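You operate a simulated robot arm through the tools that you are given. There is no shell and no other tool.

You are at the controls of a simulated robot arm. One attempt, no reset.

Task
Leak-test the black cap on the rig and sort it by its result.
Fine: tighten the collar, pump to about 6 bar, press MEASURE once; a drop over 0.3 bar goes to the MEND tray, else READY; release open before the collar is freed.

Only the result counts: the job must be done as asked and must still hold three seconds after the hand-in. Knocking over, shifting, dropping, spilling or breaking anything else fails it. A push-on lid holds only when it is set on centred and level and pressed home; a screw cap is set on level and turned clockwise until tight.

Robot
A 7-joint arm with a fingered hand, fixed in place. Base frame: the origin is on the floor under the middle of its stand, x ahead of it, y to its left, z up; the work surface is at about z = 0.811. Lengths are in m, angles in rad, forces in N, time in s.
With the tool pointing down near the work surface it reaches from about 0.32 to 0.84 m from the base axis. Its first joint turns from -2.496 to 2.496 rad. Payload 3 kg.
The tool frame sits at the grasp point between the pads (the TCP): z along the fingers, y along the line on which they close. The tips reach 0.026 m beyond it. The gripper opens to 0.148 m; its body begins 0.073 m behind the TCP. The gripper is a hand of 3 fingers: y runs from the thumb to the fingers, the wrist lies at [0, 0, -0.229] in the tool frame.
Orientation is told as [roll, pitch, yaw] about the base's x, y, z axes, in that order, counted from this pose: with the fingers straight down and closing along the base's y, the tool's x points along the base's -x, its y along +y and its z along -z.

Tools
- The arm moves only by the tool arm_command. Its arguments are lists of equal length, an entry for each row: "xyz": the shift along the base's x, y, z in units of 100 mm (1.0 is 100 mm), a list of three; "angular": the turn, a rotation vector about the base's x, y, z in units of 45 degrees (1.0 is 45 degrees), a list of three. In form: {"xyz": [[tx, ty, tz], ...], "angular": [[rx, ry, rz], ...]}. A call has 1 to 20 rows; each row is the pose to reach, as a shift and turn from the pose commanded when the call began. A call with a number of a shift or a turn outside -1 to 1 is refused whole. Rows are played at 5 a second. More than 0.05 m and 0.15 rad between two rows, and nothing of the call is played. Where a pose cannot be reached the arm comes as near as it can. A force on the tool above 50 N (or 10 N above the force at the start of the call, whichever is more), or a blocked arm, ends the call early, and 0.2 s more pass. In this call time passes only in rows, and 0.2 s behind the last. The reply holds the time, the measured pose of the TCP, the force on the tool along the base axes, the opening and the grip force, in the units named above and with some noise, with the torque about the TCP (base axes, N m) and any sound that the robot's microphone picked up, and new pictures: "pictures" is both (left out), scene, wrist or none.
- Cameras (640 x 400 px; columns grow to the right, rows downward): "scene" is fixed at [0.2212, -0.6496, 1.4003]; the picture's right is [0.66, -0.75, 0.00], its down [-0.35, -0.31, -0.88] and it looks along [0.66, 0.58, -0.47] (base axes); focal length 368 px, centre (320, 200). "wrist" rides on the gripper at [0.068, -0.039, -0.09] in the tool frame; the picture's right is [0.50, 0.87, 0.00], its down [-0.66, 0.38, -0.65] and it looks along [-0.57, 0.33, 0.76] (tool axes); focal length 222 px, centre (320, 200).
- slide_trunk(by): slides the trunk up (or, below 0, down) by that many m; the arm rides with it, the base frame stays. It gives what a move gives, with no picture.
- set_fingers(finger1, finger2, thumb_bend): sets how far each is bent, from 0 (flat) to 1 (curled in); at 0.3 the hand is open as for a grip, at 0.7 the pads meet at the TCP. One left out holds its place. A second passes; each finger stops where it meets its share of the squeeze, and holds until it gets a number again. It is the only way to open and close the hand. It gives what a move gives, with no picture; readings hold the bend of each and the force on the fingers (four entries, about 0 where the hand has none), thumb and palm.
- point_at(camera, pixels): there is no depth. For up to 12 entries [column, row, z] of the newest picture of that camera ("zoom" is the newest enlarged one), the place [x, y] in the base frame at which the ray of that pixel passes the height z, good to about 0.002 m. No time passes.
- inspect(camera, box): a new picture of the part [left, top, right, bottom] of that camera's present view, enlarged. No time passes.
- sign_off(): hands the job in; it is judged then, once.

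Leave the gripper open and the arm clear of the work at the hand-in unless told otherwise.

The tools are called after "Request:" as name(argument=value, ...) on one line, values as JSON. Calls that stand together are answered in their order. arm_command: Moves the arm, as the interface text tells. Its arguments: {"type":"object","properties":{"xyz":{"type":"array","items":{"type":"array","items":{"type":"number"}}},"angular":{"type":"array","items":{"type":"array","items":{"type":"number"}}},"pictures":{"type":"string","enum":["both","scene","wrist","none"]}},"required":["xyz","angular"]} The other tools are called the same way: slide_trunk (by) moves the trunk up or down; set_fingers (finger1, finger2, thumb_bend) moves the fingers one by one; point_at (camera, pixels) gives the place at which the rays of pixels pass given heights; inspect (camera, box) takes an enlarged picture of a part of a camera's view; sign_off () hands the job in.

At the start:

```text
t: 0.0
tool_pos: [0.8753, -0.2235, 1.1594]
orientation: [-0.001, 0.0, 0.001]
force: [0.6, 0.0, 0.1]
moment: [-0.02, 0.01, 0.03]
grip_width: 0.148
grip_force: 0.2
shape: jaw
bend: [0.3, 0.3, 0.3]
finger forces: [0.1, 0.0, 0.1, 0.0, 0.1, 0.0]
trunk travel left (down, up): [-0.775, 0.115]
```

scene: 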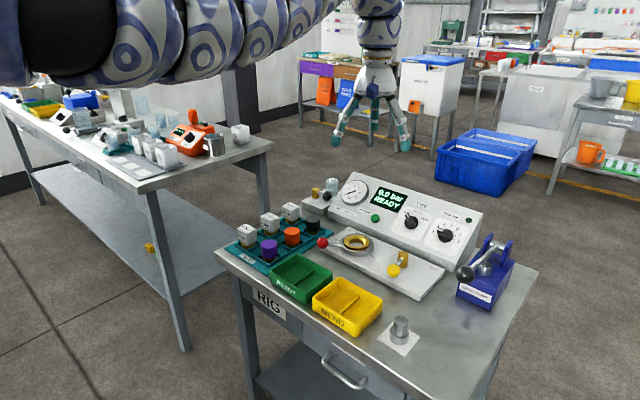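
wrist: 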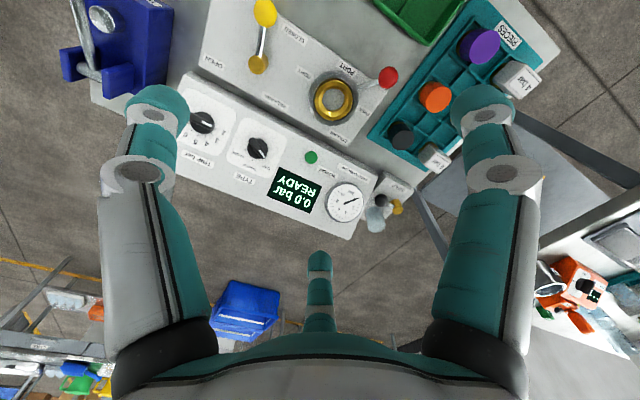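

I see a rig table with a control panel, a port with a brass collar, a parts tray (purple, orange and black caps), a green READY tray and a yellow MEND tray. First I will enlarge the views to read the labels.

Request:
inspect(camera="scene", box=[300, 160, 500, 300])

Request:
inspect(camera="scene", box=[215, 180, 375, 300])

Request:
inspect(camera="wrist", box=[180, 0, 420, 240])

Request:
inspect(camera="wrist", box=[340, 0, 560, 180])

```text
2.86 times, centred on (400, 230) of scene
```

zoom: 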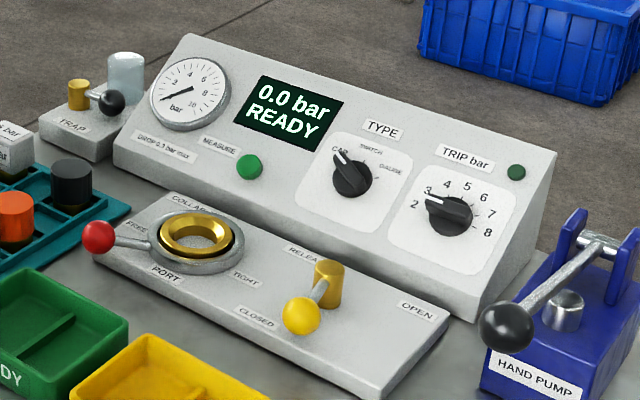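

```text
3.33 times, centred on (295, 240) of scene
```

zoom: 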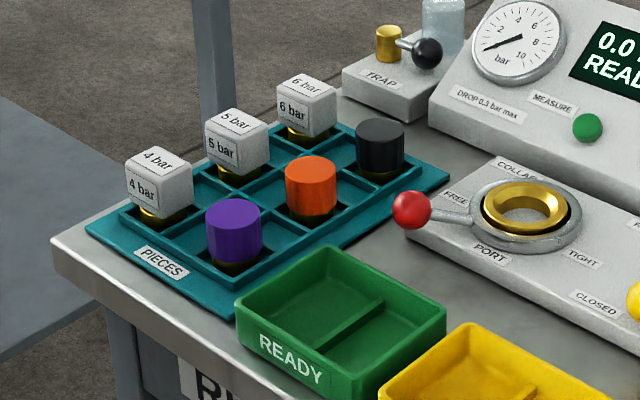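

```text
1.67 times, centred on (300, 120) of wrist
```

zoom: 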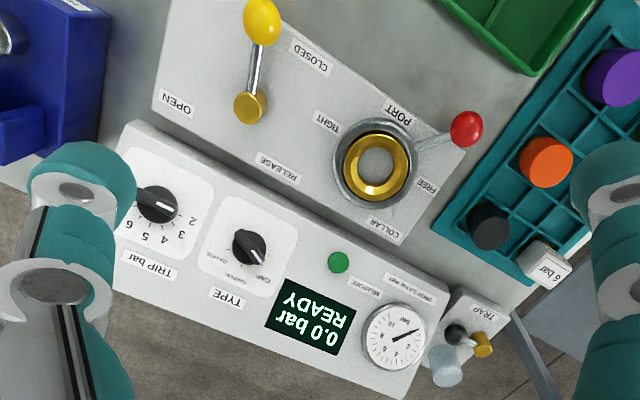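

```text
2.22 times, centred on (450, 90) of wrist
```

zoom: 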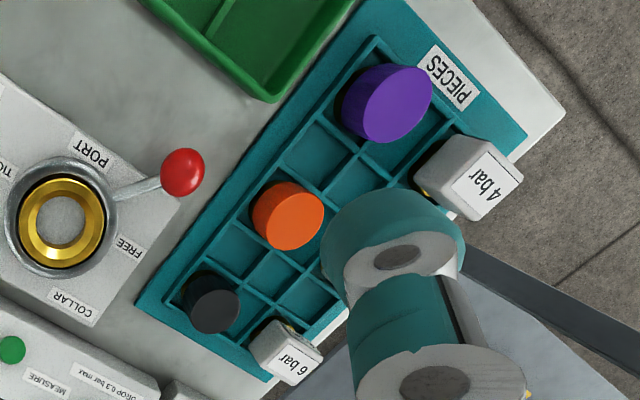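

The TYPE knob appears to be on CAP, RELEASE on CLOSED, and the collar on FREE. Next I will locate the main items: black cap, port, red collar ball, release ball, trays and pump.

Request:
point_at(camera="scene", pixels=[[313, 222, 0.86], [313, 232, 0.83], [356, 241, 0.85], [322, 242, 0.87], [393, 270, 0.87], [402, 258, 0.87], [300, 278, 0.82], [347, 306, 0.82], [464, 272, 0.9], [486, 285, 0.85], [375, 217, 0.9], [410, 222, 0.9]])

Request:
point_at(camera="wrist", pixels=[[401, 137, 0.86], [333, 97, 0.85], [388, 77, 0.87], [265, 12, 0.87], [259, 64, 0.87], [311, 157, 0.9], [434, 97, 0.86], [480, 47, 0.86], [202, 122, 0.93], [258, 147, 0.93], [435, 158, 0.87], [104, 20, 0.9]])

Request:
inspect(camera="scene", box=[420, 210, 540, 320])

Request:
inspect(camera="scene", box=[295, 165, 385, 225])

Request:
inspect(camera="scene", box=[390, 195, 480, 255])

```text
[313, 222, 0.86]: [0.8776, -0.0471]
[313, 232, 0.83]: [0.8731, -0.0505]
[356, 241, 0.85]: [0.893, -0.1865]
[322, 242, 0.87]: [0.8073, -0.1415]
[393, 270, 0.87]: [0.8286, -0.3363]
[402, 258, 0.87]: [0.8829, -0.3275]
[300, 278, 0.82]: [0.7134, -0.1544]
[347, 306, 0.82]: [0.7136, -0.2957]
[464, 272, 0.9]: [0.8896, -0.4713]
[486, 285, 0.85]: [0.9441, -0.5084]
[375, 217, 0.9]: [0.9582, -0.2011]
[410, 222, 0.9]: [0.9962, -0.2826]
```

```text
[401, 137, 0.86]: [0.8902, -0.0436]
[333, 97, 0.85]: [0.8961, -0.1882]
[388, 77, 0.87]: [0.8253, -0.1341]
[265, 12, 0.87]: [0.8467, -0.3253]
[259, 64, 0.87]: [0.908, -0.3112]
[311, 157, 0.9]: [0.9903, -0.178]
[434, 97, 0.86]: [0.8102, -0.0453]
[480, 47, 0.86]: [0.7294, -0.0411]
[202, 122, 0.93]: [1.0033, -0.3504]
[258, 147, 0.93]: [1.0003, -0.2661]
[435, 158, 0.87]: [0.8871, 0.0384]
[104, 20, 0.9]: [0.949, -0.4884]
```

```text
3.64 times, centred on (480, 265) of scene
```

zoom: 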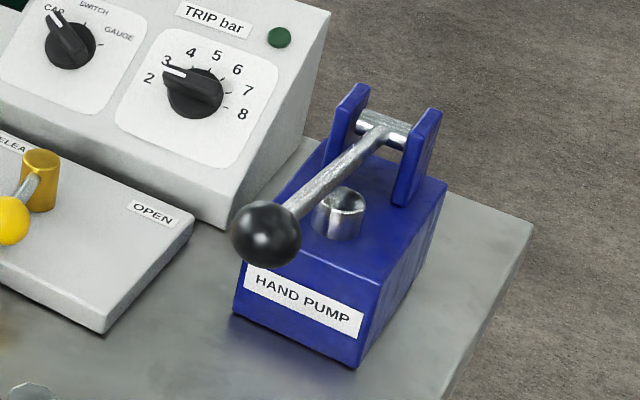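

```text
6.67 times, centred on (340, 195) of scene
```

zoom: 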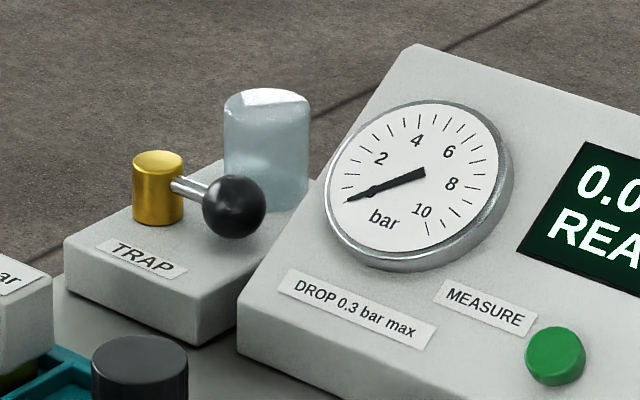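

```text
6.67 times, centred on (435, 225) of scene
```

zoom: 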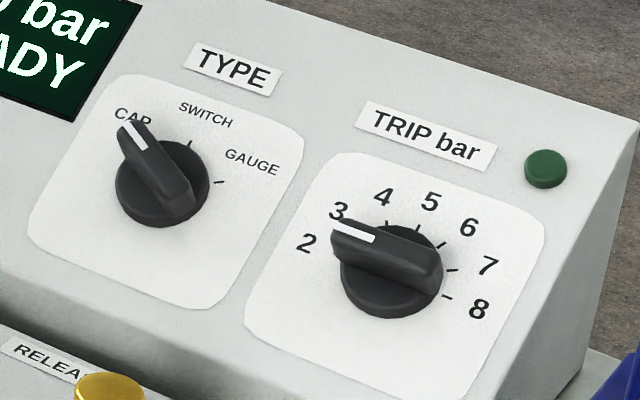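

TYPE points to CAP, TRIP points to 3 (that setting is for switches), the release is closed and the collar is free. The work lies about 0.9–1.0 m out, so I need the trunk lower. I will slide it down part way and watch the readings.

Request:
slide_trunk(by=-0.12)

Request:
arm_command(xyz=[[0, 0, 0]], angular=[[0, 0, 0]])

```text
t: 1.5
tool_pos: [0.8754, -0.2241, 1.0391]
orientation: [0.0, -0.001, -0.001]
force: [0.1, 0.6, -0.7]
moment: [0.02, -0.02, 0.0]
grip_width: 0.148
grip_force: 0.1
shape: jaw
bend: [0.3, 0.3, 0.3]
finger forces: [0.1, 0.0, 0.1, 0.0, 0.1, 0.1]
trunk travel left (down, up): [-0.655, 0.235]
```

```text
t: 1.9
tool_pos: [0.8766, -0.2256, 1.0397]
orientation: [0.001, -0.001, -0.001]
force: [0.2, -1.1, 0.5]
moment: [-0.01, 0.02, -0.03]
grip_width: 0.148
grip_force: 0.0
shape: jaw
bend: [0.3, 0.3, 0.3]
finger forces: [0.0, 0.1, 0.1, 0.0, 0.1, 0.0]
trunk travel left (down, up): [-0.655, 0.235]
```

scene: 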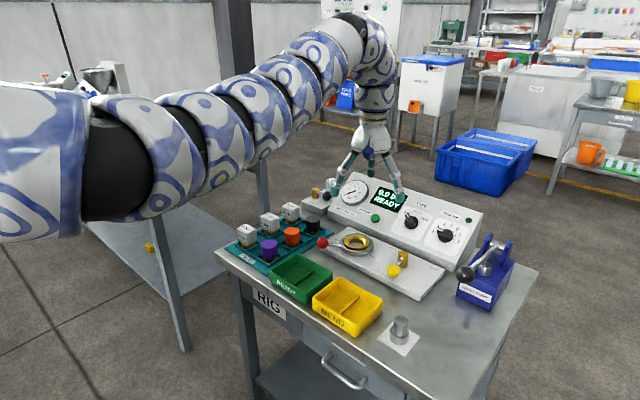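
wrist: 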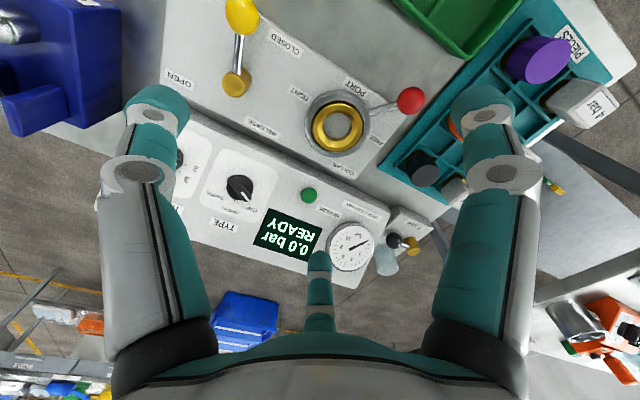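

The arm reaches well with the trunk lowered. I will move the hand back and left so the wrist camera looks at the pieces tray and port, which lets me fix their positions.

Request:
arm_command(xyz=[[-0.4, 0.3, 0], [-0.8, 0.6, 0], [-0.9, 0.8, 0]], angular=[[0, 0, 0], [0, 0, 0], [0, 0, 0]], pictures="both")

Request:
inspect(camera="wrist", box=[160, 0, 480, 200])

```text
t: 2.7
tool_pos: [0.8261, -0.1554, 1.0206]
orientation: [-0.002, 0.002, 0.0]
force: [0.3, 0.1, 0.1]
moment: [0.0, 0.01, 0.01]
grip_width: 0.1479
grip_force: 0.1
shape: jaw
bend: [0.3, 0.3, 0.3]
finger forces: [0.0, 0.1, 0.0, 0.1, 0.0, 0.1]
out of reach, approached as far as the arm can: row 2, 3
trunk travel left (down, up): [-0.655, 0.235]
```

scene: 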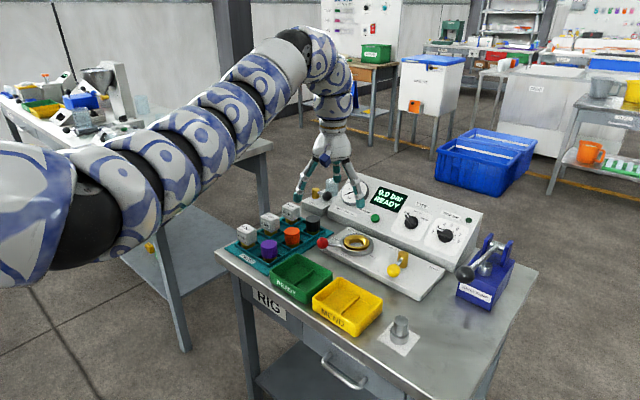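
wrist: 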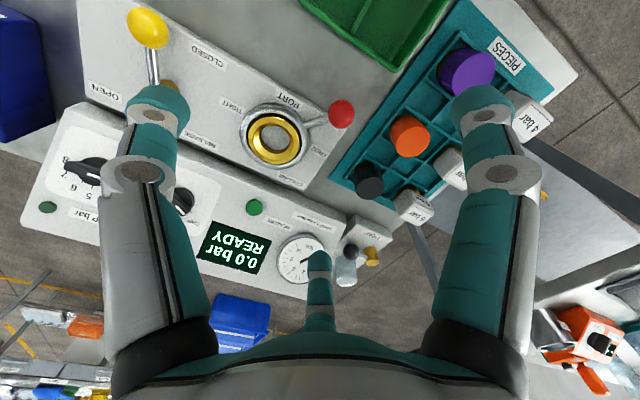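

```text
2.00 times, centred on (320, 100) of wrist
```

zoom: 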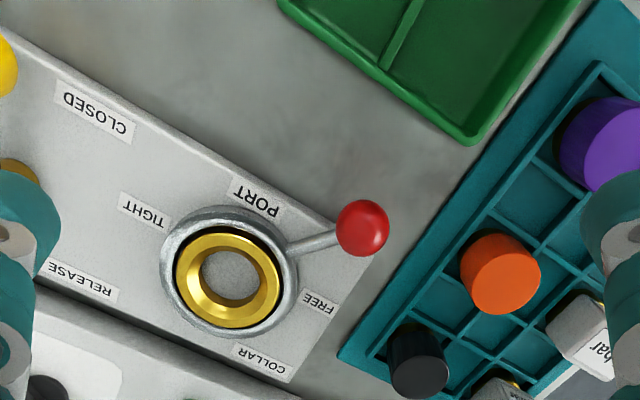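

The arm stopped a little short, at [0.826, -0.155, 1.021], which is fine for viewing. I will take ray points here for the cap top, port ring, red ball and other parts, to combine with the scene rays.

Request:
point_at(camera="wrist", pixels=[[369, 187, 0.84], [369, 187, 0.88], [274, 140, 0.83], [274, 140, 0.87], [341, 113, 0.84], [341, 113, 0.88], [255, 207, 0.84], [255, 207, 0.9], [410, 137, 0.86], [147, 28, 0.88], [147, 28, 0.84], [170, 90, 0.87]])

Request:
point_at(camera="scene", pixels=[[313, 219.6, 0.84], [313, 219.6, 0.88], [356, 240, 0.83], [356, 240, 0.87], [322, 242, 0.84], [322, 242, 0.88], [375, 217, 0.84], [375, 217, 0.9], [292, 231, 0.86], [393, 270, 0.88], [393, 270, 0.84], [403, 256, 0.87]])

Request:
inspect(camera="scene", box=[280, 200, 440, 300])

```text
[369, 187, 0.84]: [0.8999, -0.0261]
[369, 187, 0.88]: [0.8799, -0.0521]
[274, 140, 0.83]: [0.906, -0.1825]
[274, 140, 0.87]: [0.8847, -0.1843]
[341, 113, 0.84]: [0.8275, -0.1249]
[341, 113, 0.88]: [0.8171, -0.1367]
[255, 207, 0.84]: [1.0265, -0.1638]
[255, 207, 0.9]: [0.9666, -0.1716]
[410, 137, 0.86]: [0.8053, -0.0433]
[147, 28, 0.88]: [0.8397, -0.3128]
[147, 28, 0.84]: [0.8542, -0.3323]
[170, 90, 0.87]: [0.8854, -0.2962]
```

```text
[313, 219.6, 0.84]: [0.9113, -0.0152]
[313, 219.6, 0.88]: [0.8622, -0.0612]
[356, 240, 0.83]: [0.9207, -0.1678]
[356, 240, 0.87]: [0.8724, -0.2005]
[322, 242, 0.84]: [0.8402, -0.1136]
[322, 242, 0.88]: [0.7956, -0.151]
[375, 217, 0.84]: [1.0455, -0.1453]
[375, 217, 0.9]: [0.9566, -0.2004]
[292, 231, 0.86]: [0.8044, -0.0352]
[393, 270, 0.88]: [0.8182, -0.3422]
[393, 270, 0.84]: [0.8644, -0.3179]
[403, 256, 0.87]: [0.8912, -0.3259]
```

```text
4.00 times, centred on (360, 250) of scene
```

zoom: 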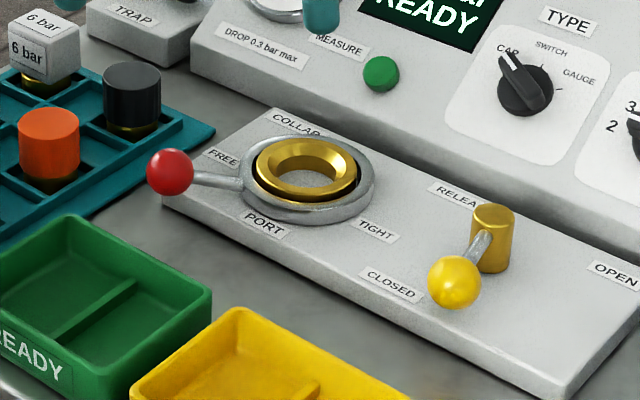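

Combining rays: cap top ≈ (0.890, -0.037, 0.858), port ring ≈ (0.895, -0.183, 0.850), red ball ≈ (0.823, -0.130, 0.856) and yellow ball ≈ (0.850, -0.326, 0.853). Next I will check the label positions, the trays and the pump ball.

Request:
point_at(camera="wrist", pixels=[[319, 151, 0.832], [231, 105, 0.832], [288, 97, 0.832], [291, 180, 0.832], [210, 55, 0.832], [105, 95, 0.832], [360, 24, 0.815], [196, 147, 0.832], [375, 230, 0.84], [349, 246, 0.86]])

Request:
point_at(camera="scene", pixels=[[335.5, 239, 0.832], [374, 257, 0.832], [346, 256, 0.832], [354, 231, 0.832], [378, 271, 0.832], [433, 269, 0.832], [464, 272, 0.88], [464, 272, 0.92], [381, 230, 0.832], [330, 190, 0.86]])

Request:
inspect(camera="wrist", box=[320, 100, 480, 240])

```text
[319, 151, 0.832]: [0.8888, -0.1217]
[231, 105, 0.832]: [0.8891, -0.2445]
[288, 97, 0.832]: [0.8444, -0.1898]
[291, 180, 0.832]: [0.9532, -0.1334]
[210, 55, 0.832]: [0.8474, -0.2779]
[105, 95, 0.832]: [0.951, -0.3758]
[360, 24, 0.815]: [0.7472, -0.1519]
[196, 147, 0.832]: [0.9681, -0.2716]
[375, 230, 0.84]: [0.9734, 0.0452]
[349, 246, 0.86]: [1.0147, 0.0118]
```

```text
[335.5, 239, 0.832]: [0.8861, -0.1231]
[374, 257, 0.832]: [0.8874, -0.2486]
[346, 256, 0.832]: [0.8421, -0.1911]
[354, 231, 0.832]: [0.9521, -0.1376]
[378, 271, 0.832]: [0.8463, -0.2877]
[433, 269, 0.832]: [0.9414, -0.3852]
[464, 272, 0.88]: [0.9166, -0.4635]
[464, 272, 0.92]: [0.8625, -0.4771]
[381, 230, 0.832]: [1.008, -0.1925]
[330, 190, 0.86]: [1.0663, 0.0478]
```

```text
2.86 times, centred on (400, 170) of wrist
```

zoom: 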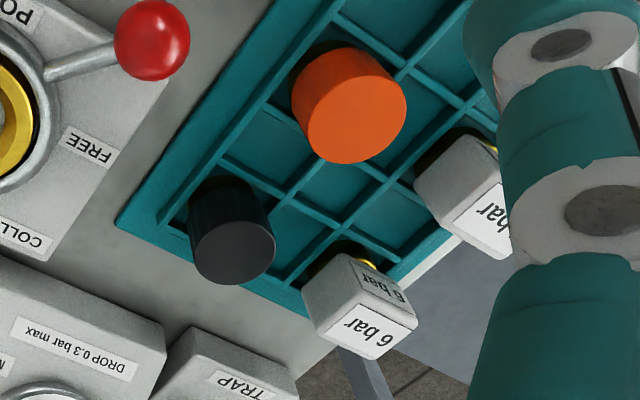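

Labels FREE (+y side) and TIGHT (-y side) show that the collar lever swings on the robot's side of the port. CLOSED and OPEN work the same way for the release. Now I will move the hand over the black cap with a slight yaw, so the fingers fall between its neighbours.

Request:
arm_command(xyz=[[0.2, 0.4, 0], [0.4, 0.8, 0], [0.64, 1.0, 0]], angular=[[0, 0, -0.05], [0, 0, -0.1], [0, 0, -0.155]], pictures="both")

```text
t: 3.5
tool_pos: [0.8897, -0.057, 1.0196]
orientation: [-0.001, -0.001, -0.124]
force: [0.5, 0.0, -0.6]
moment: [-0.03, 0.03, -0.02]
grip_width: 0.148
grip_force: 0.1
shape: jaw
bend: [0.3, 0.3, 0.3]
finger forces: [0.1, 0.0, 0.0, 0.0, 0.0, 0.1]
trunk travel left (down, up): [-0.655, 0.235]
```

scene: 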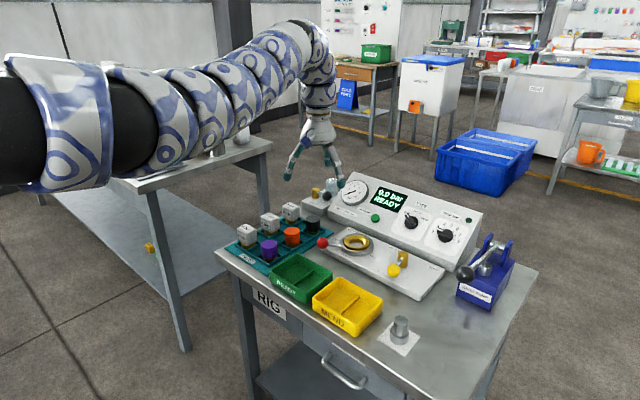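
wrist: 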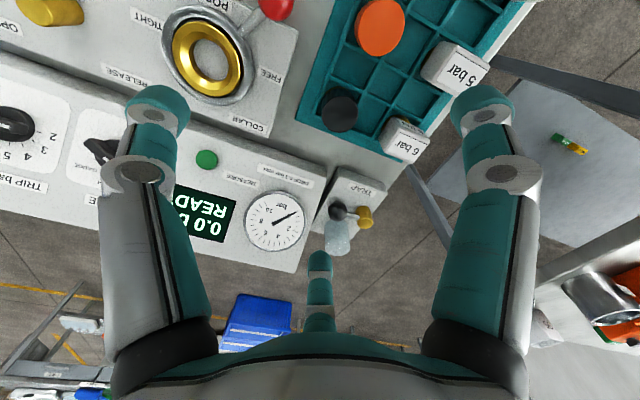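

The hand is at (0.890, -0.057) and the cap shows at about (340, 112) in the wrist view. On the tool axis it should be near (320, 105), so I will shift about +23 mm in y and come down to z ≈ 0.95 to refine.

Request:
arm_command(xyz=[[-0.01, 0.22, 0], [-0.01, 0.22, -0.35], [-0.01, 0.22, -0.7]], angular=[[0, 0, 0], [0, 0, 0], [0, 0, 0]], pictures="both")

Request:
inspect(camera="wrist", box=[240, 60, 400, 200])

Request:
inspect(camera="scene", box=[260, 130, 400, 260])

```text
t: 4.3
tool_pos: [0.8891, -0.0354, 0.9507]
orientation: [0.0, 0.002, -0.122]
force: [0.5, 0.0, -0.5]
moment: [0.0, 0.04, 0.02]
grip_width: 0.1477
grip_force: 0.1
shape: jaw
bend: [0.3, 0.3, 0.3]
finger forces: [0.0, 0.1, 0.0, 0.0, 0.0, 0.0]
trunk travel left (down, up): [-0.655, 0.235]
```

scene: 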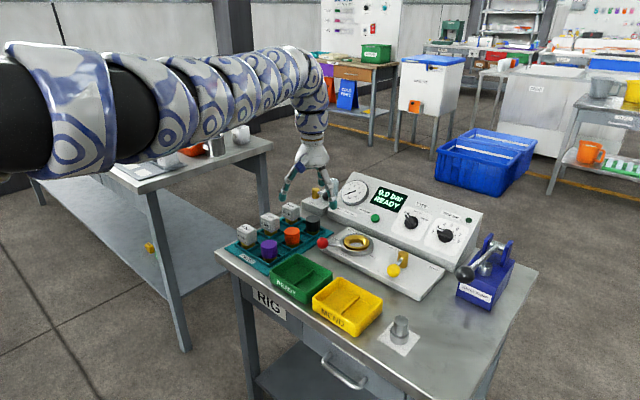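
wrist: 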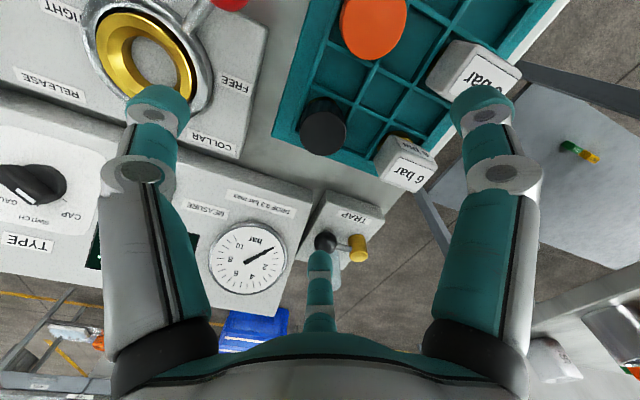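

```text
2.86 times, centred on (320, 130) of wrist
```

zoom: 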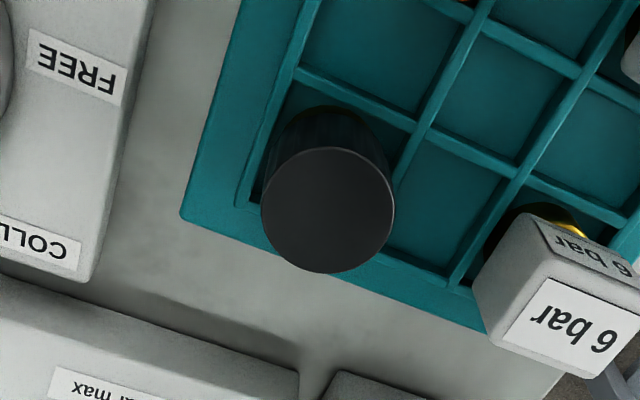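

```text
3.08 times, centred on (330, 195) of scene
```

zoom: 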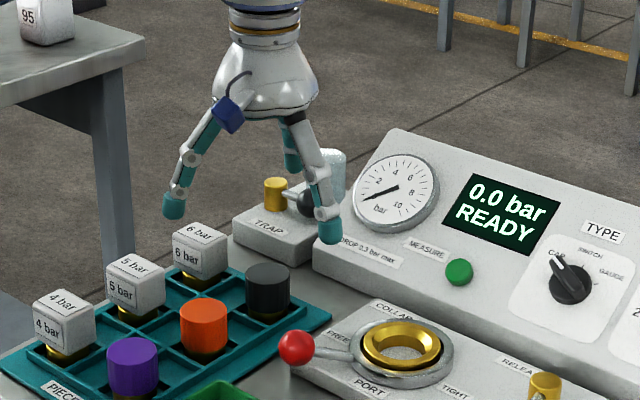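

The cap top sits at (323, 133), so a fix of about (+1, +3) mm is needed. I will turn the yaw to about +0.12 rad, so the fingers avoid the 5-bar and 6-bar boxes, and narrow the hand before going down.

Request:
arm_command(xyz=[[0.005, 0.03, 0], [0.005, 0.03, 0]], angular=[[0, 0, 0.155], [0, 0, 0.31]], pictures="none")

Request:
set_fingers(finger1=0.48, finger2=0.48, thumb_bend=0.48)

Request:
arm_command(xyz=[[0, 0, 0]], angular=[[0, 0, 0]], pictures="both")

Request:
inspect(camera="scene", box=[260, 130, 400, 260])

Request:
inspect(camera="wrist", box=[240, 60, 400, 200])

```text
t: 4.9
tool_pos: [0.8888, -0.0328, 0.9503]
orientation: [-0.002, 0.003, 0.124]
force: [-0.4, 0.0, -0.2]
moment: [-0.01, 0.0, -0.01]
grip_width: 0.1477
grip_force: 0.1
shape: jaw
bend: [0.3, 0.3, 0.3]
finger forces: [0.0, 0.0, 0.0, 0.0, 0.0, 0.0]
trunk travel left (down, up): [-0.655, 0.235]
```

```text
t: 5.9
tool_pos: [0.89, -0.0323, 0.9511]
orientation: [0.001, 0.0, 0.12]
force: [-1.3, 0.3, -0.1]
moment: [0.01, 0.01, -0.02]
grip_width: 0.0694
grip_force: 0.1
shape: fingers
bend: [0.48, 0.48, 0.48]
finger forces: [0.0, 0.1, 0.0, 0.1, 0.0, 0.0]
trunk travel left (down, up): [-0.655, 0.235]
```

```text
t: 6.3
tool_pos: [0.8883, -0.033, 0.952]
orientation: [0.002, 0.0, 0.123]
force: [-0.4, 0.2, -0.5]
moment: [-0.01, 0.0, -0.02]
grip_width: 0.0695
grip_force: 0.1
shape: fingers
bend: [0.48, 0.48, 0.48]
finger forces: [0.0, 0.0, 0.1, 0.0, 0.0, 0.0]
trunk travel left (down, up): [-0.655, 0.235]
```

scene: 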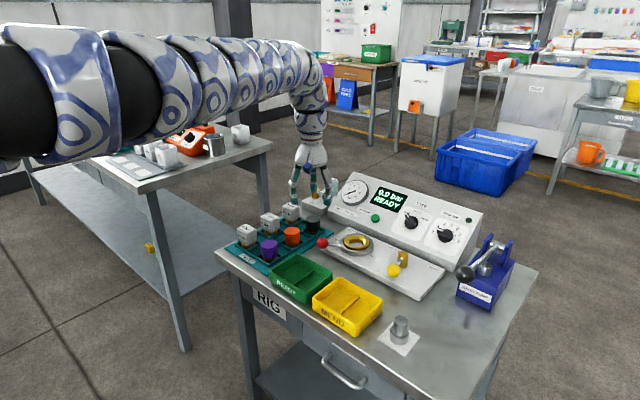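
wrist: 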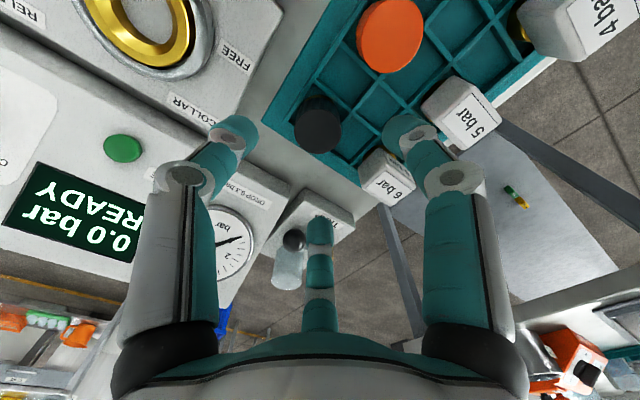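

```text
3.08 times, centred on (330, 195) of scene
```

zoom: 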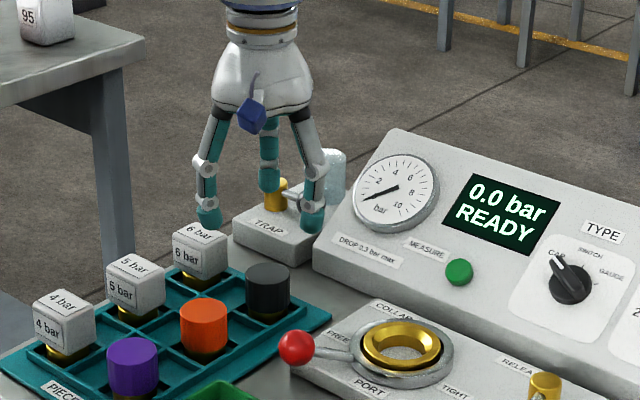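

```text
2.86 times, centred on (320, 130) of wrist
```

zoom: 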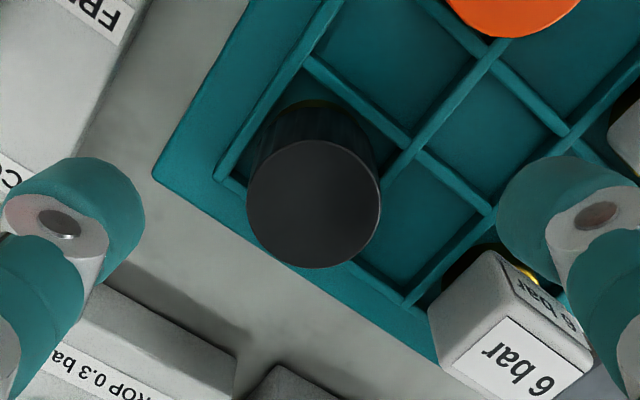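

The cap top is now at (318, 132), so only about (+1, -1.5) mm is left. I will apply that and come down to z ≈ 0.872, then look before going lower.

Request:
arm_command(xyz=[[0.01, -0.012, -0.3], [0.01, -0.012, -0.6], [0.01, -0.012, -0.8]], angular=[[0, 0, 0], [0, 0, 0], [0, 0, 0]], pictures="both")

Request:
inspect(camera="scene", box=[260, 160, 360, 260])

Request:
inspect(camera="wrist", box=[220, 80, 420, 260])

```text
t: 7.1
tool_pos: [0.8903, -0.0327, 0.8721]
orientation: [-0.001, 0.001, 0.119]
force: [-0.2, -0.3, -0.8]
moment: [-0.06, -0.04, 0.01]
grip_width: 0.0691
grip_force: 0.0
shape: fingers
bend: [0.48, 0.48, 0.48]
finger forces: [0.1, 0.0, 0.1, 0.1, 0.0, 0.1]
trunk travel left (down, up): [-0.655, 0.235]
```

scene: 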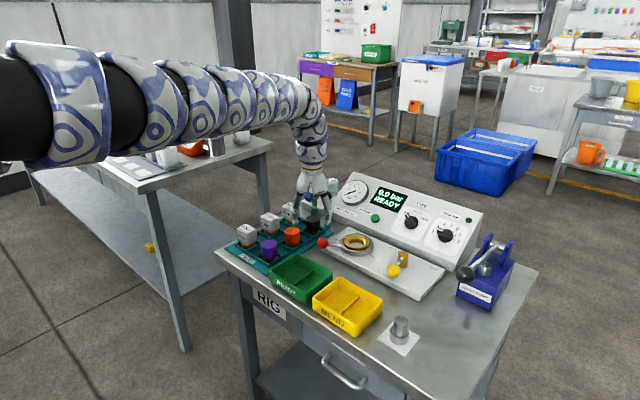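
wrist: 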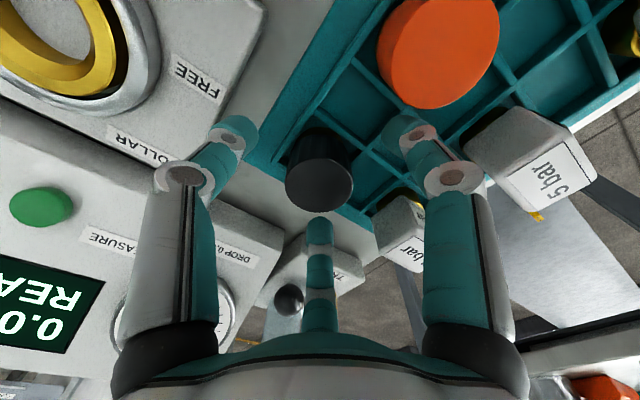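

```text
4.00 times, centred on (310, 210) of scene
```

zoom: 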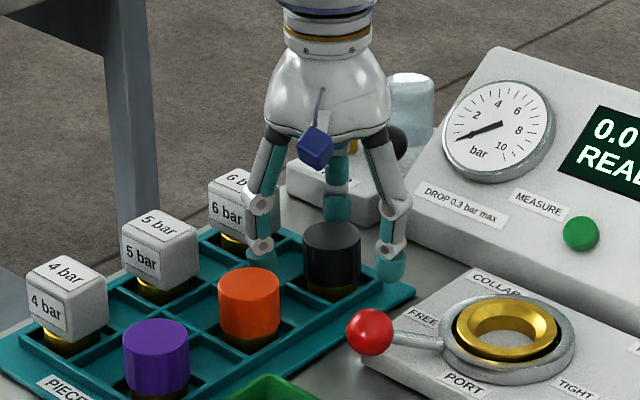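

```text
2.22 times, centred on (320, 170) of wrist
```

zoom: 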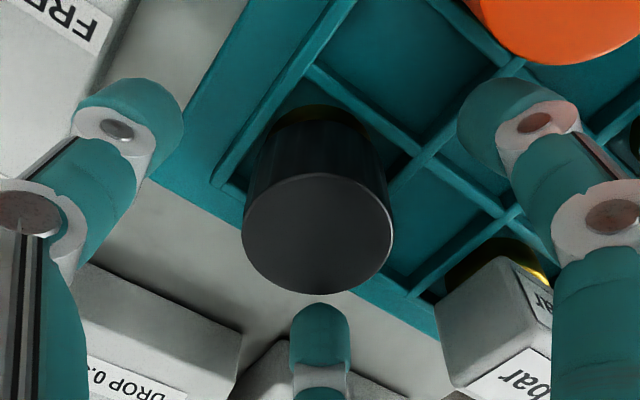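

The cap is centred on the tool axis at (319, 187) and the fingers stand clear around it. I will go down about 19 mm so the pads sit around the cap body, then close gently.

Request:
arm_command(xyz=[[0, 0, -0.08], [0, 0, -0.14], [0, 0, -0.2]], angular=[[0, 0, 0], [0, 0, 0], [0, 0, 0]], pictures="both")

Request:
inspect(camera="scene", box=[260, 160, 360, 260])

Request:
inspect(camera="wrist", box=[220, 80, 420, 260])

```text
t: 7.9
tool_pos: [0.8902, -0.0325, 0.8504]
orientation: [0.001, 0.0, 0.12]
force: [1.3, 0.7, -0.3]
moment: [0.03, -0.01, -0.03]
grip_width: 0.0692
grip_force: 0.0
shape: fingers
bend: [0.48, 0.48, 0.48]
finger forces: [0.0, 0.0, 0.0, 0.0, 0.1, 0.0]
trunk travel left (down, up): [-0.655, 0.235]
```

scene: 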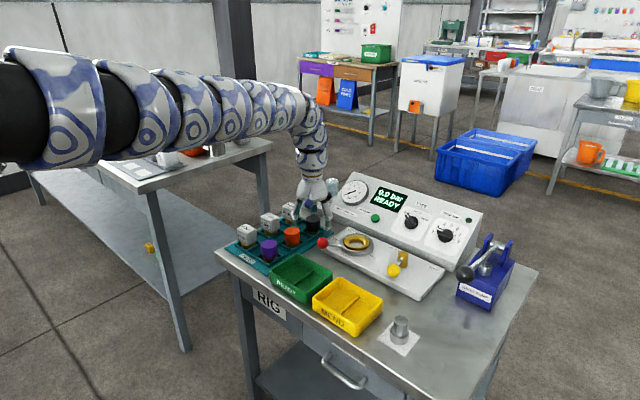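
wrist: 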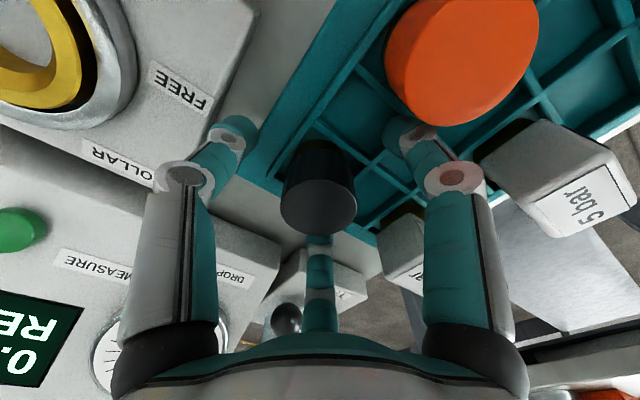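

```text
4.00 times, centred on (310, 210) of scene
```

zoom: 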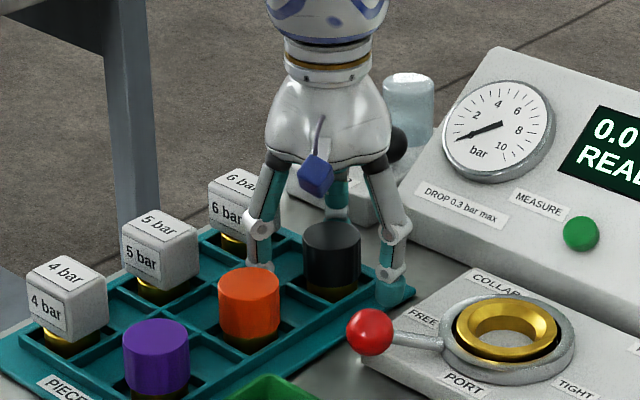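

```text
2.22 times, centred on (320, 170) of wrist
```

zoom: 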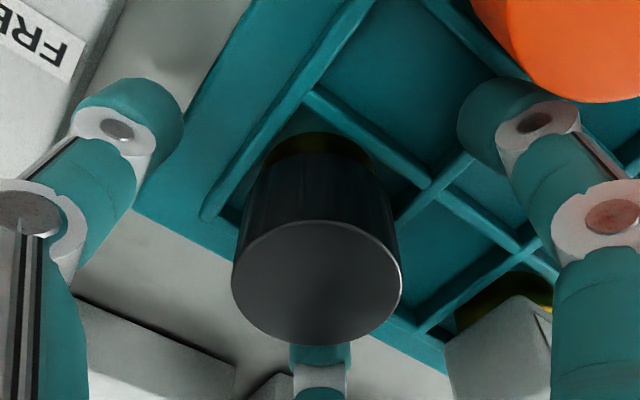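

TCP z is 0.850 with no contact force and the fingers surround the cap. Closing all three fingers.

Request:
set_fingers(finger1=0.65, finger2=0.65, thumb_bend=0.65)

Request:
inspect(camera="wrist", box=[220, 80, 420, 260])

Request:
inspect(camera="scene", box=[260, 160, 360, 260])

```text
t: 8.9
tool_pos: [0.8908, -0.0319, 0.8509]
orientation: [-0.001, 0.0, 0.123]
force: [0.2, -0.3, 0.3]
moment: [0.02, 0.0, -0.01]
grip_width: 0.0303
grip_force: 8.4
shape: fingers
bend: [0.6, 0.59, 0.61]
finger forces: [4.5, 5.4, 0.0, 0.1, 6.0, 0.0]
trunk travel left (down, up): [-0.655, 0.235]
```

```text
2.22 times, centred on (320, 170) of wrist
```

zoom: 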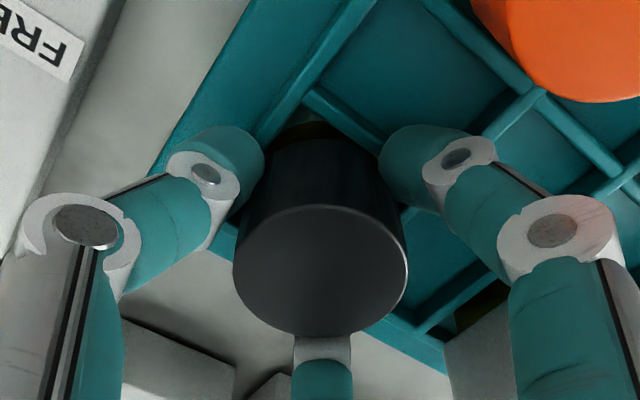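

```text
4.00 times, centred on (310, 210) of scene
```

zoom: 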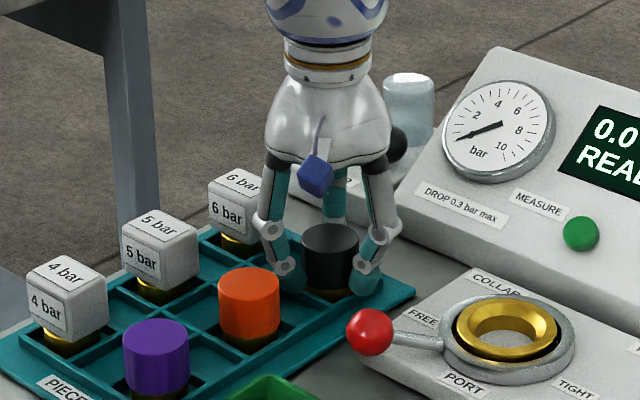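

All three fingers hold the cap at about 5 N each. I will lift it straight up by 80 mm.

Request:
arm_command(xyz=[[0, 0, 0.1], [0, 0, 0.3], [0, 0, 0.55], [0, 0, 0.8]], angular=[[0, 0, 0], [0, 0, 0], [0, 0, 0], [0, 0, 0]], pictures="both")

Request:
inspect(camera="scene", box=[260, 140, 360, 240])

Request:
inspect(camera="wrist", box=[220, 80, 420, 260])

```text
t: 9.9
tool_pos: [0.8896, -0.0344, 0.9311]
orientation: [0.001, 0.001, 0.12]
force: [-0.4, -0.1, -1.3]
moment: [0.03, 0.05, -0.01]
grip_width: 0.03
grip_force: 7.6
shape: fingers
bend: [0.6, 0.59, 0.61]
finger forces: [4.7, 5.4, 0.0, 0.0, 5.8, 0.0]
trunk travel left (down, up): [-0.655, 0.235]
```

scene: 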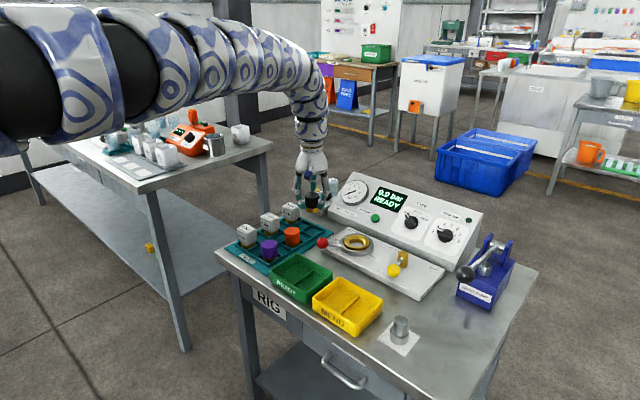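
wrist: 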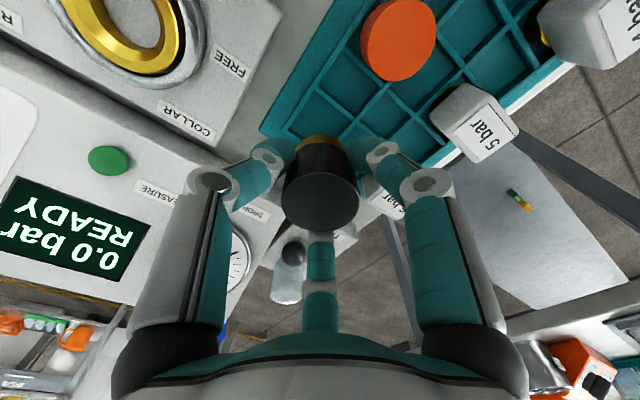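

```text
4.00 times, centred on (310, 190) of scene
```

zoom: 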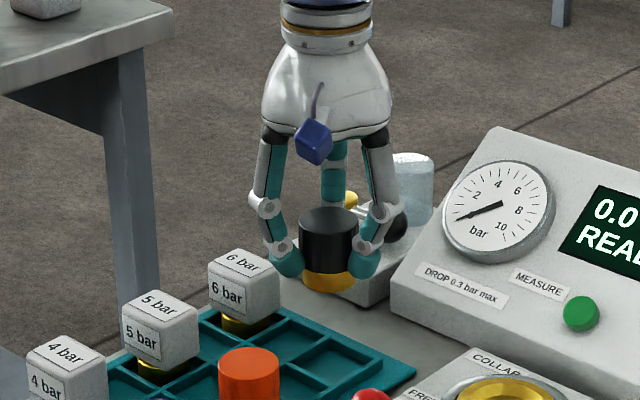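

```text
2.22 times, centred on (320, 170) of wrist
```

zoom: 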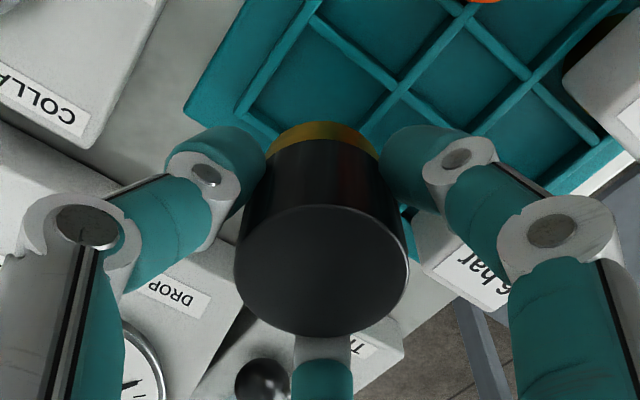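

The cap is held level, with its brass skirt about 12 mm below the fingertips. Now I will carry it toward the port at z ≈ 0.93 and turn the yaw so the fingers straddle the collar lever.

Request:
arm_command(xyz=[[0.01, -0.2, 0], [0.02, -0.4, 0], [0.03, -0.6, 0], [0.04, -0.8, 0], [0.05, -1.0, 0]], angular=[[0, 0, 0.17], [0, 0, 0.34], [0, 0, 0.51], [0, 0, 0.68], [0, 0, 0.85]], pictures="scene")

Request:
arm_command(xyz=[[0, -0.25, 0], [0, -0.49, 0]], angular=[[0, 0, 0.1], [0, 0, 0.17]], pictures="both")

Request:
inspect(camera="scene", box=[300, 150, 420, 270])

Request:
inspect(camera="wrist", box=[220, 80, 420, 260])

```text
t: 11.1
tool_pos: [0.8965, -0.1329, 0.9315]
orientation: [-0.002, -0.001, 0.791]
force: [-0.3, -0.4, -0.8]
moment: [-0.05, 0.01, 0.02]
grip_width: 0.0297
grip_force: 8.1
shape: fingers
bend: [0.6, 0.59, 0.61]
finger forces: [4.6, 5.5, 0.0, 0.0, 5.8, 0.0]
trunk travel left (down, up): [-0.655, 0.235]
```

scene: 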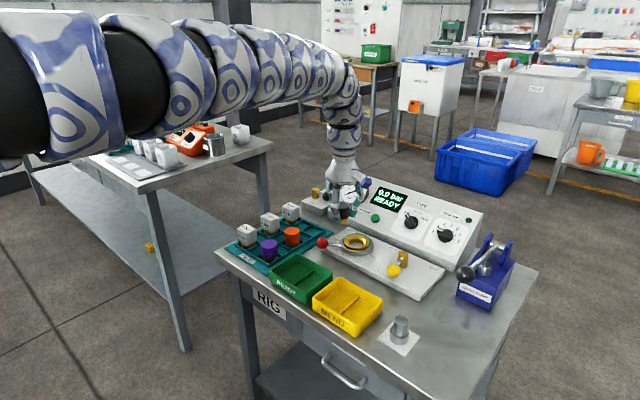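

```text
t: 11.7
tool_pos: [0.8943, -0.182, 0.9292]
orientation: [-0.001, 0.002, 0.923]
force: [-0.1, 0.0, -0.1]
moment: [-0.01, 0.01, -0.01]
grip_width: 0.0298
grip_force: 7.6
shape: fingers
bend: [0.6, 0.59, 0.61]
finger forces: [4.5, 5.3, 0.0, 0.0, 5.8, 0.1]
trunk travel left (down, up): [-0.655, 0.235]
```

scene: 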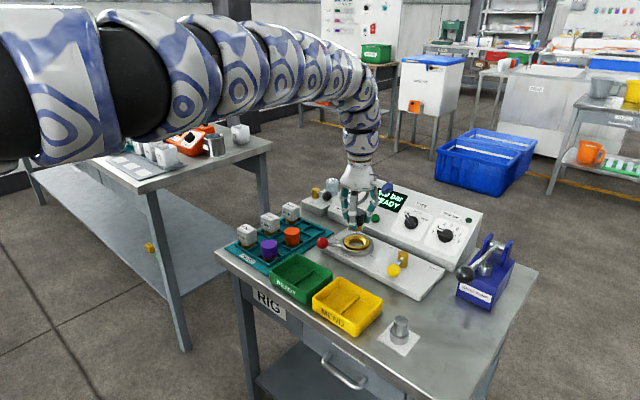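
wrist: 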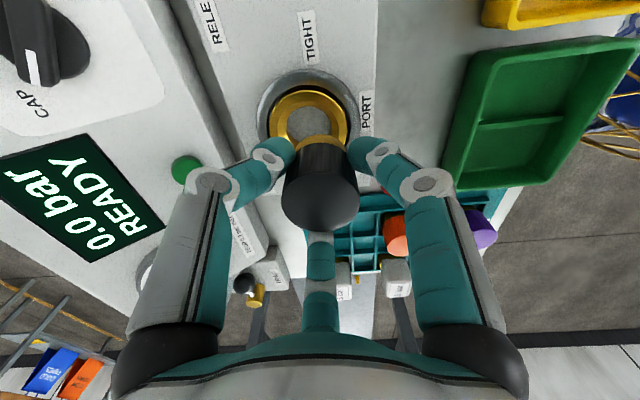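

```text
3.33 times, centred on (360, 210) of scene
```

zoom: 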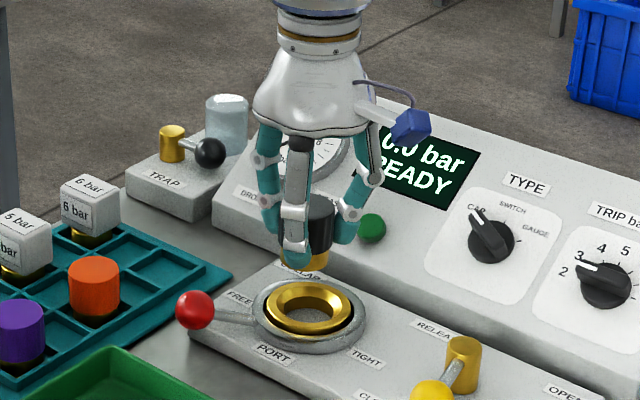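

```text
2.22 times, centred on (320, 170) of wrist
```

zoom: 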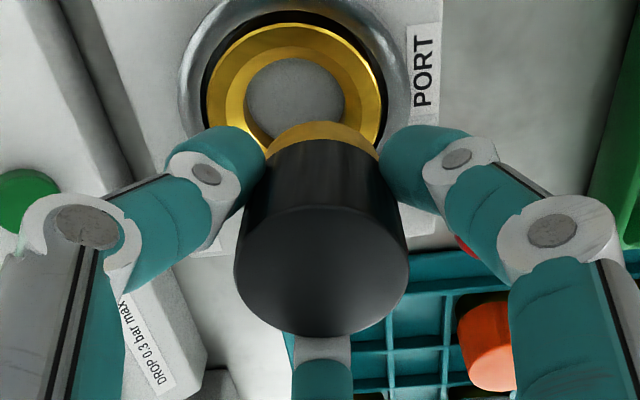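

The cap hangs level over the port, but in the wrist view the gray port disc is at about (309, 126), a bit left of and below the tool axis. I will check it with ray points before descending.

Request:
point_at(camera="wrist", pixels=[[309.2, 126.3, 0.84], [309.2, 126.3, 0.85], [309.2, 126.3, 0.86], [320, 138, 0.85], [320, 186, 0.935], [268, 110, 0.85], [350, 110, 0.85]])

Request:
inspect(camera="wrist", box=[240, 60, 380, 150])

Request:
inspect(camera="scene", box=[330, 210, 390, 260])

```text
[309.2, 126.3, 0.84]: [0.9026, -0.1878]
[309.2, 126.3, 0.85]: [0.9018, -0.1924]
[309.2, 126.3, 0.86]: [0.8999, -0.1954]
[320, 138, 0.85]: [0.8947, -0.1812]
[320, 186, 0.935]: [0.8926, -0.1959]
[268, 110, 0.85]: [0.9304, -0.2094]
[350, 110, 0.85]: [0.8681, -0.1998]
```

```text
4.44 times, centred on (310, 105) of wrist
```

zoom: 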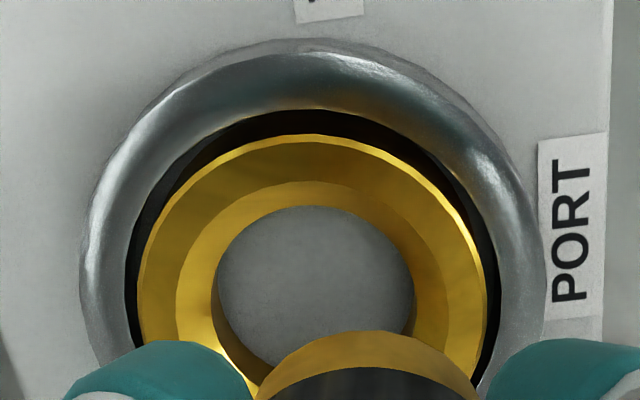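

```text
8.00 times, centred on (360, 235) of scene
```

zoom: 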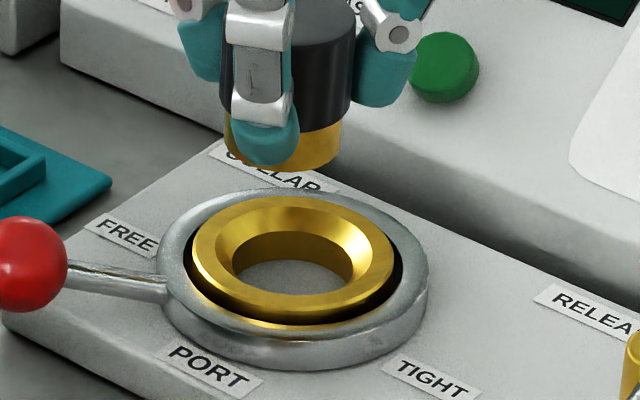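

Rechecking all views gives the port rim at z ≈ 0.838, centred near (0.902, -0.186). I will shift by (+8, -4) mm and come down to z ≈ 0.895 for another look.

Request:
arm_command(xyz=[[0.08, -0.04, 0], [0.08, -0.04, -0.2], [0.08, -0.04, -0.35]], angular=[[0, 0, 0], [0, 0, 0], [0, 0, 0]], pictures="both")

Request:
inspect(camera="wrist", box=[240, 60, 400, 160])

Request:
inspect(camera="scene", box=[330, 200, 390, 250])

```text
t: 12.5
tool_pos: [0.9032, -0.1867, 0.8953]
orientation: [-0.001, 0.003, 0.923]
force: [0.8, 0.2, -1.3]
moment: [0.02, 0.01, 0.0]
grip_width: 0.0299
grip_force: 7.7
shape: fingers
bend: [0.6, 0.59, 0.61]
finger forces: [4.6, 5.3, 0.1, 0.1, 5.7, 0.0]
trunk travel left (down, up): [-0.655, 0.235]
```

scene: 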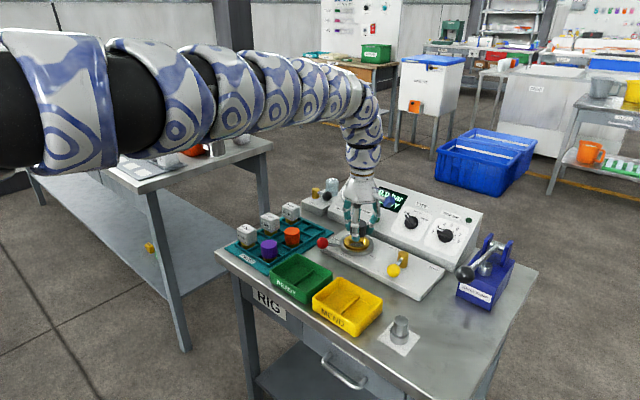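
wrist: 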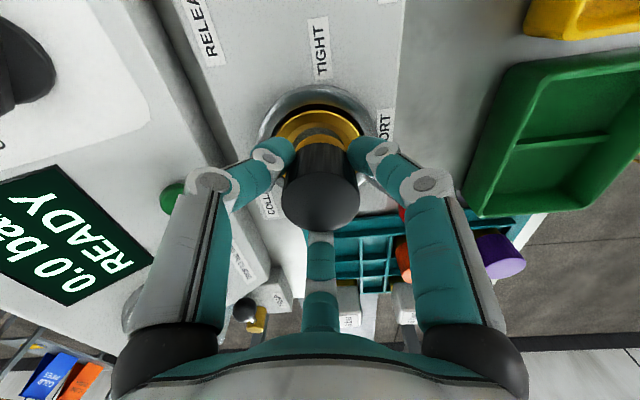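

```text
4.00 times, centred on (320, 110) of wrist
```

zoom: 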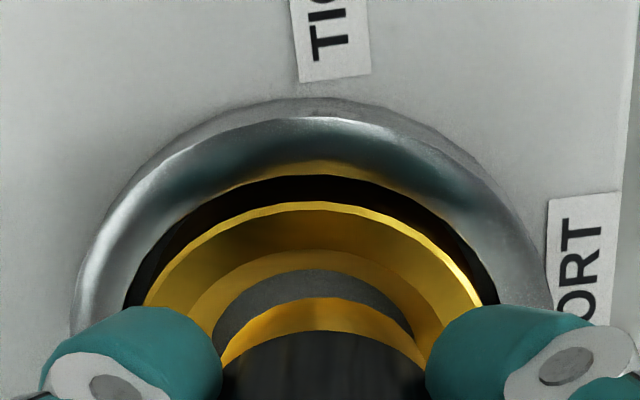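

```text
8.00 times, centred on (360, 225) of scene
```

zoom: 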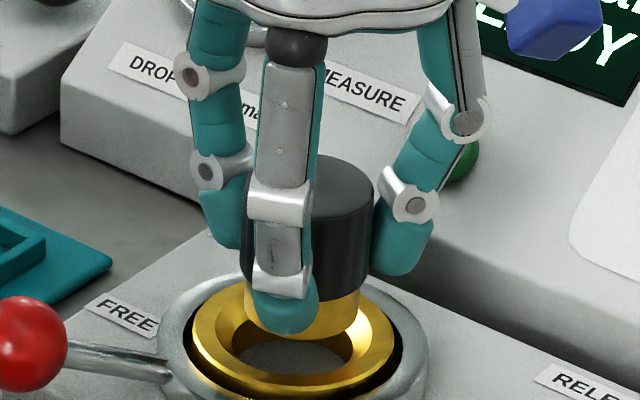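

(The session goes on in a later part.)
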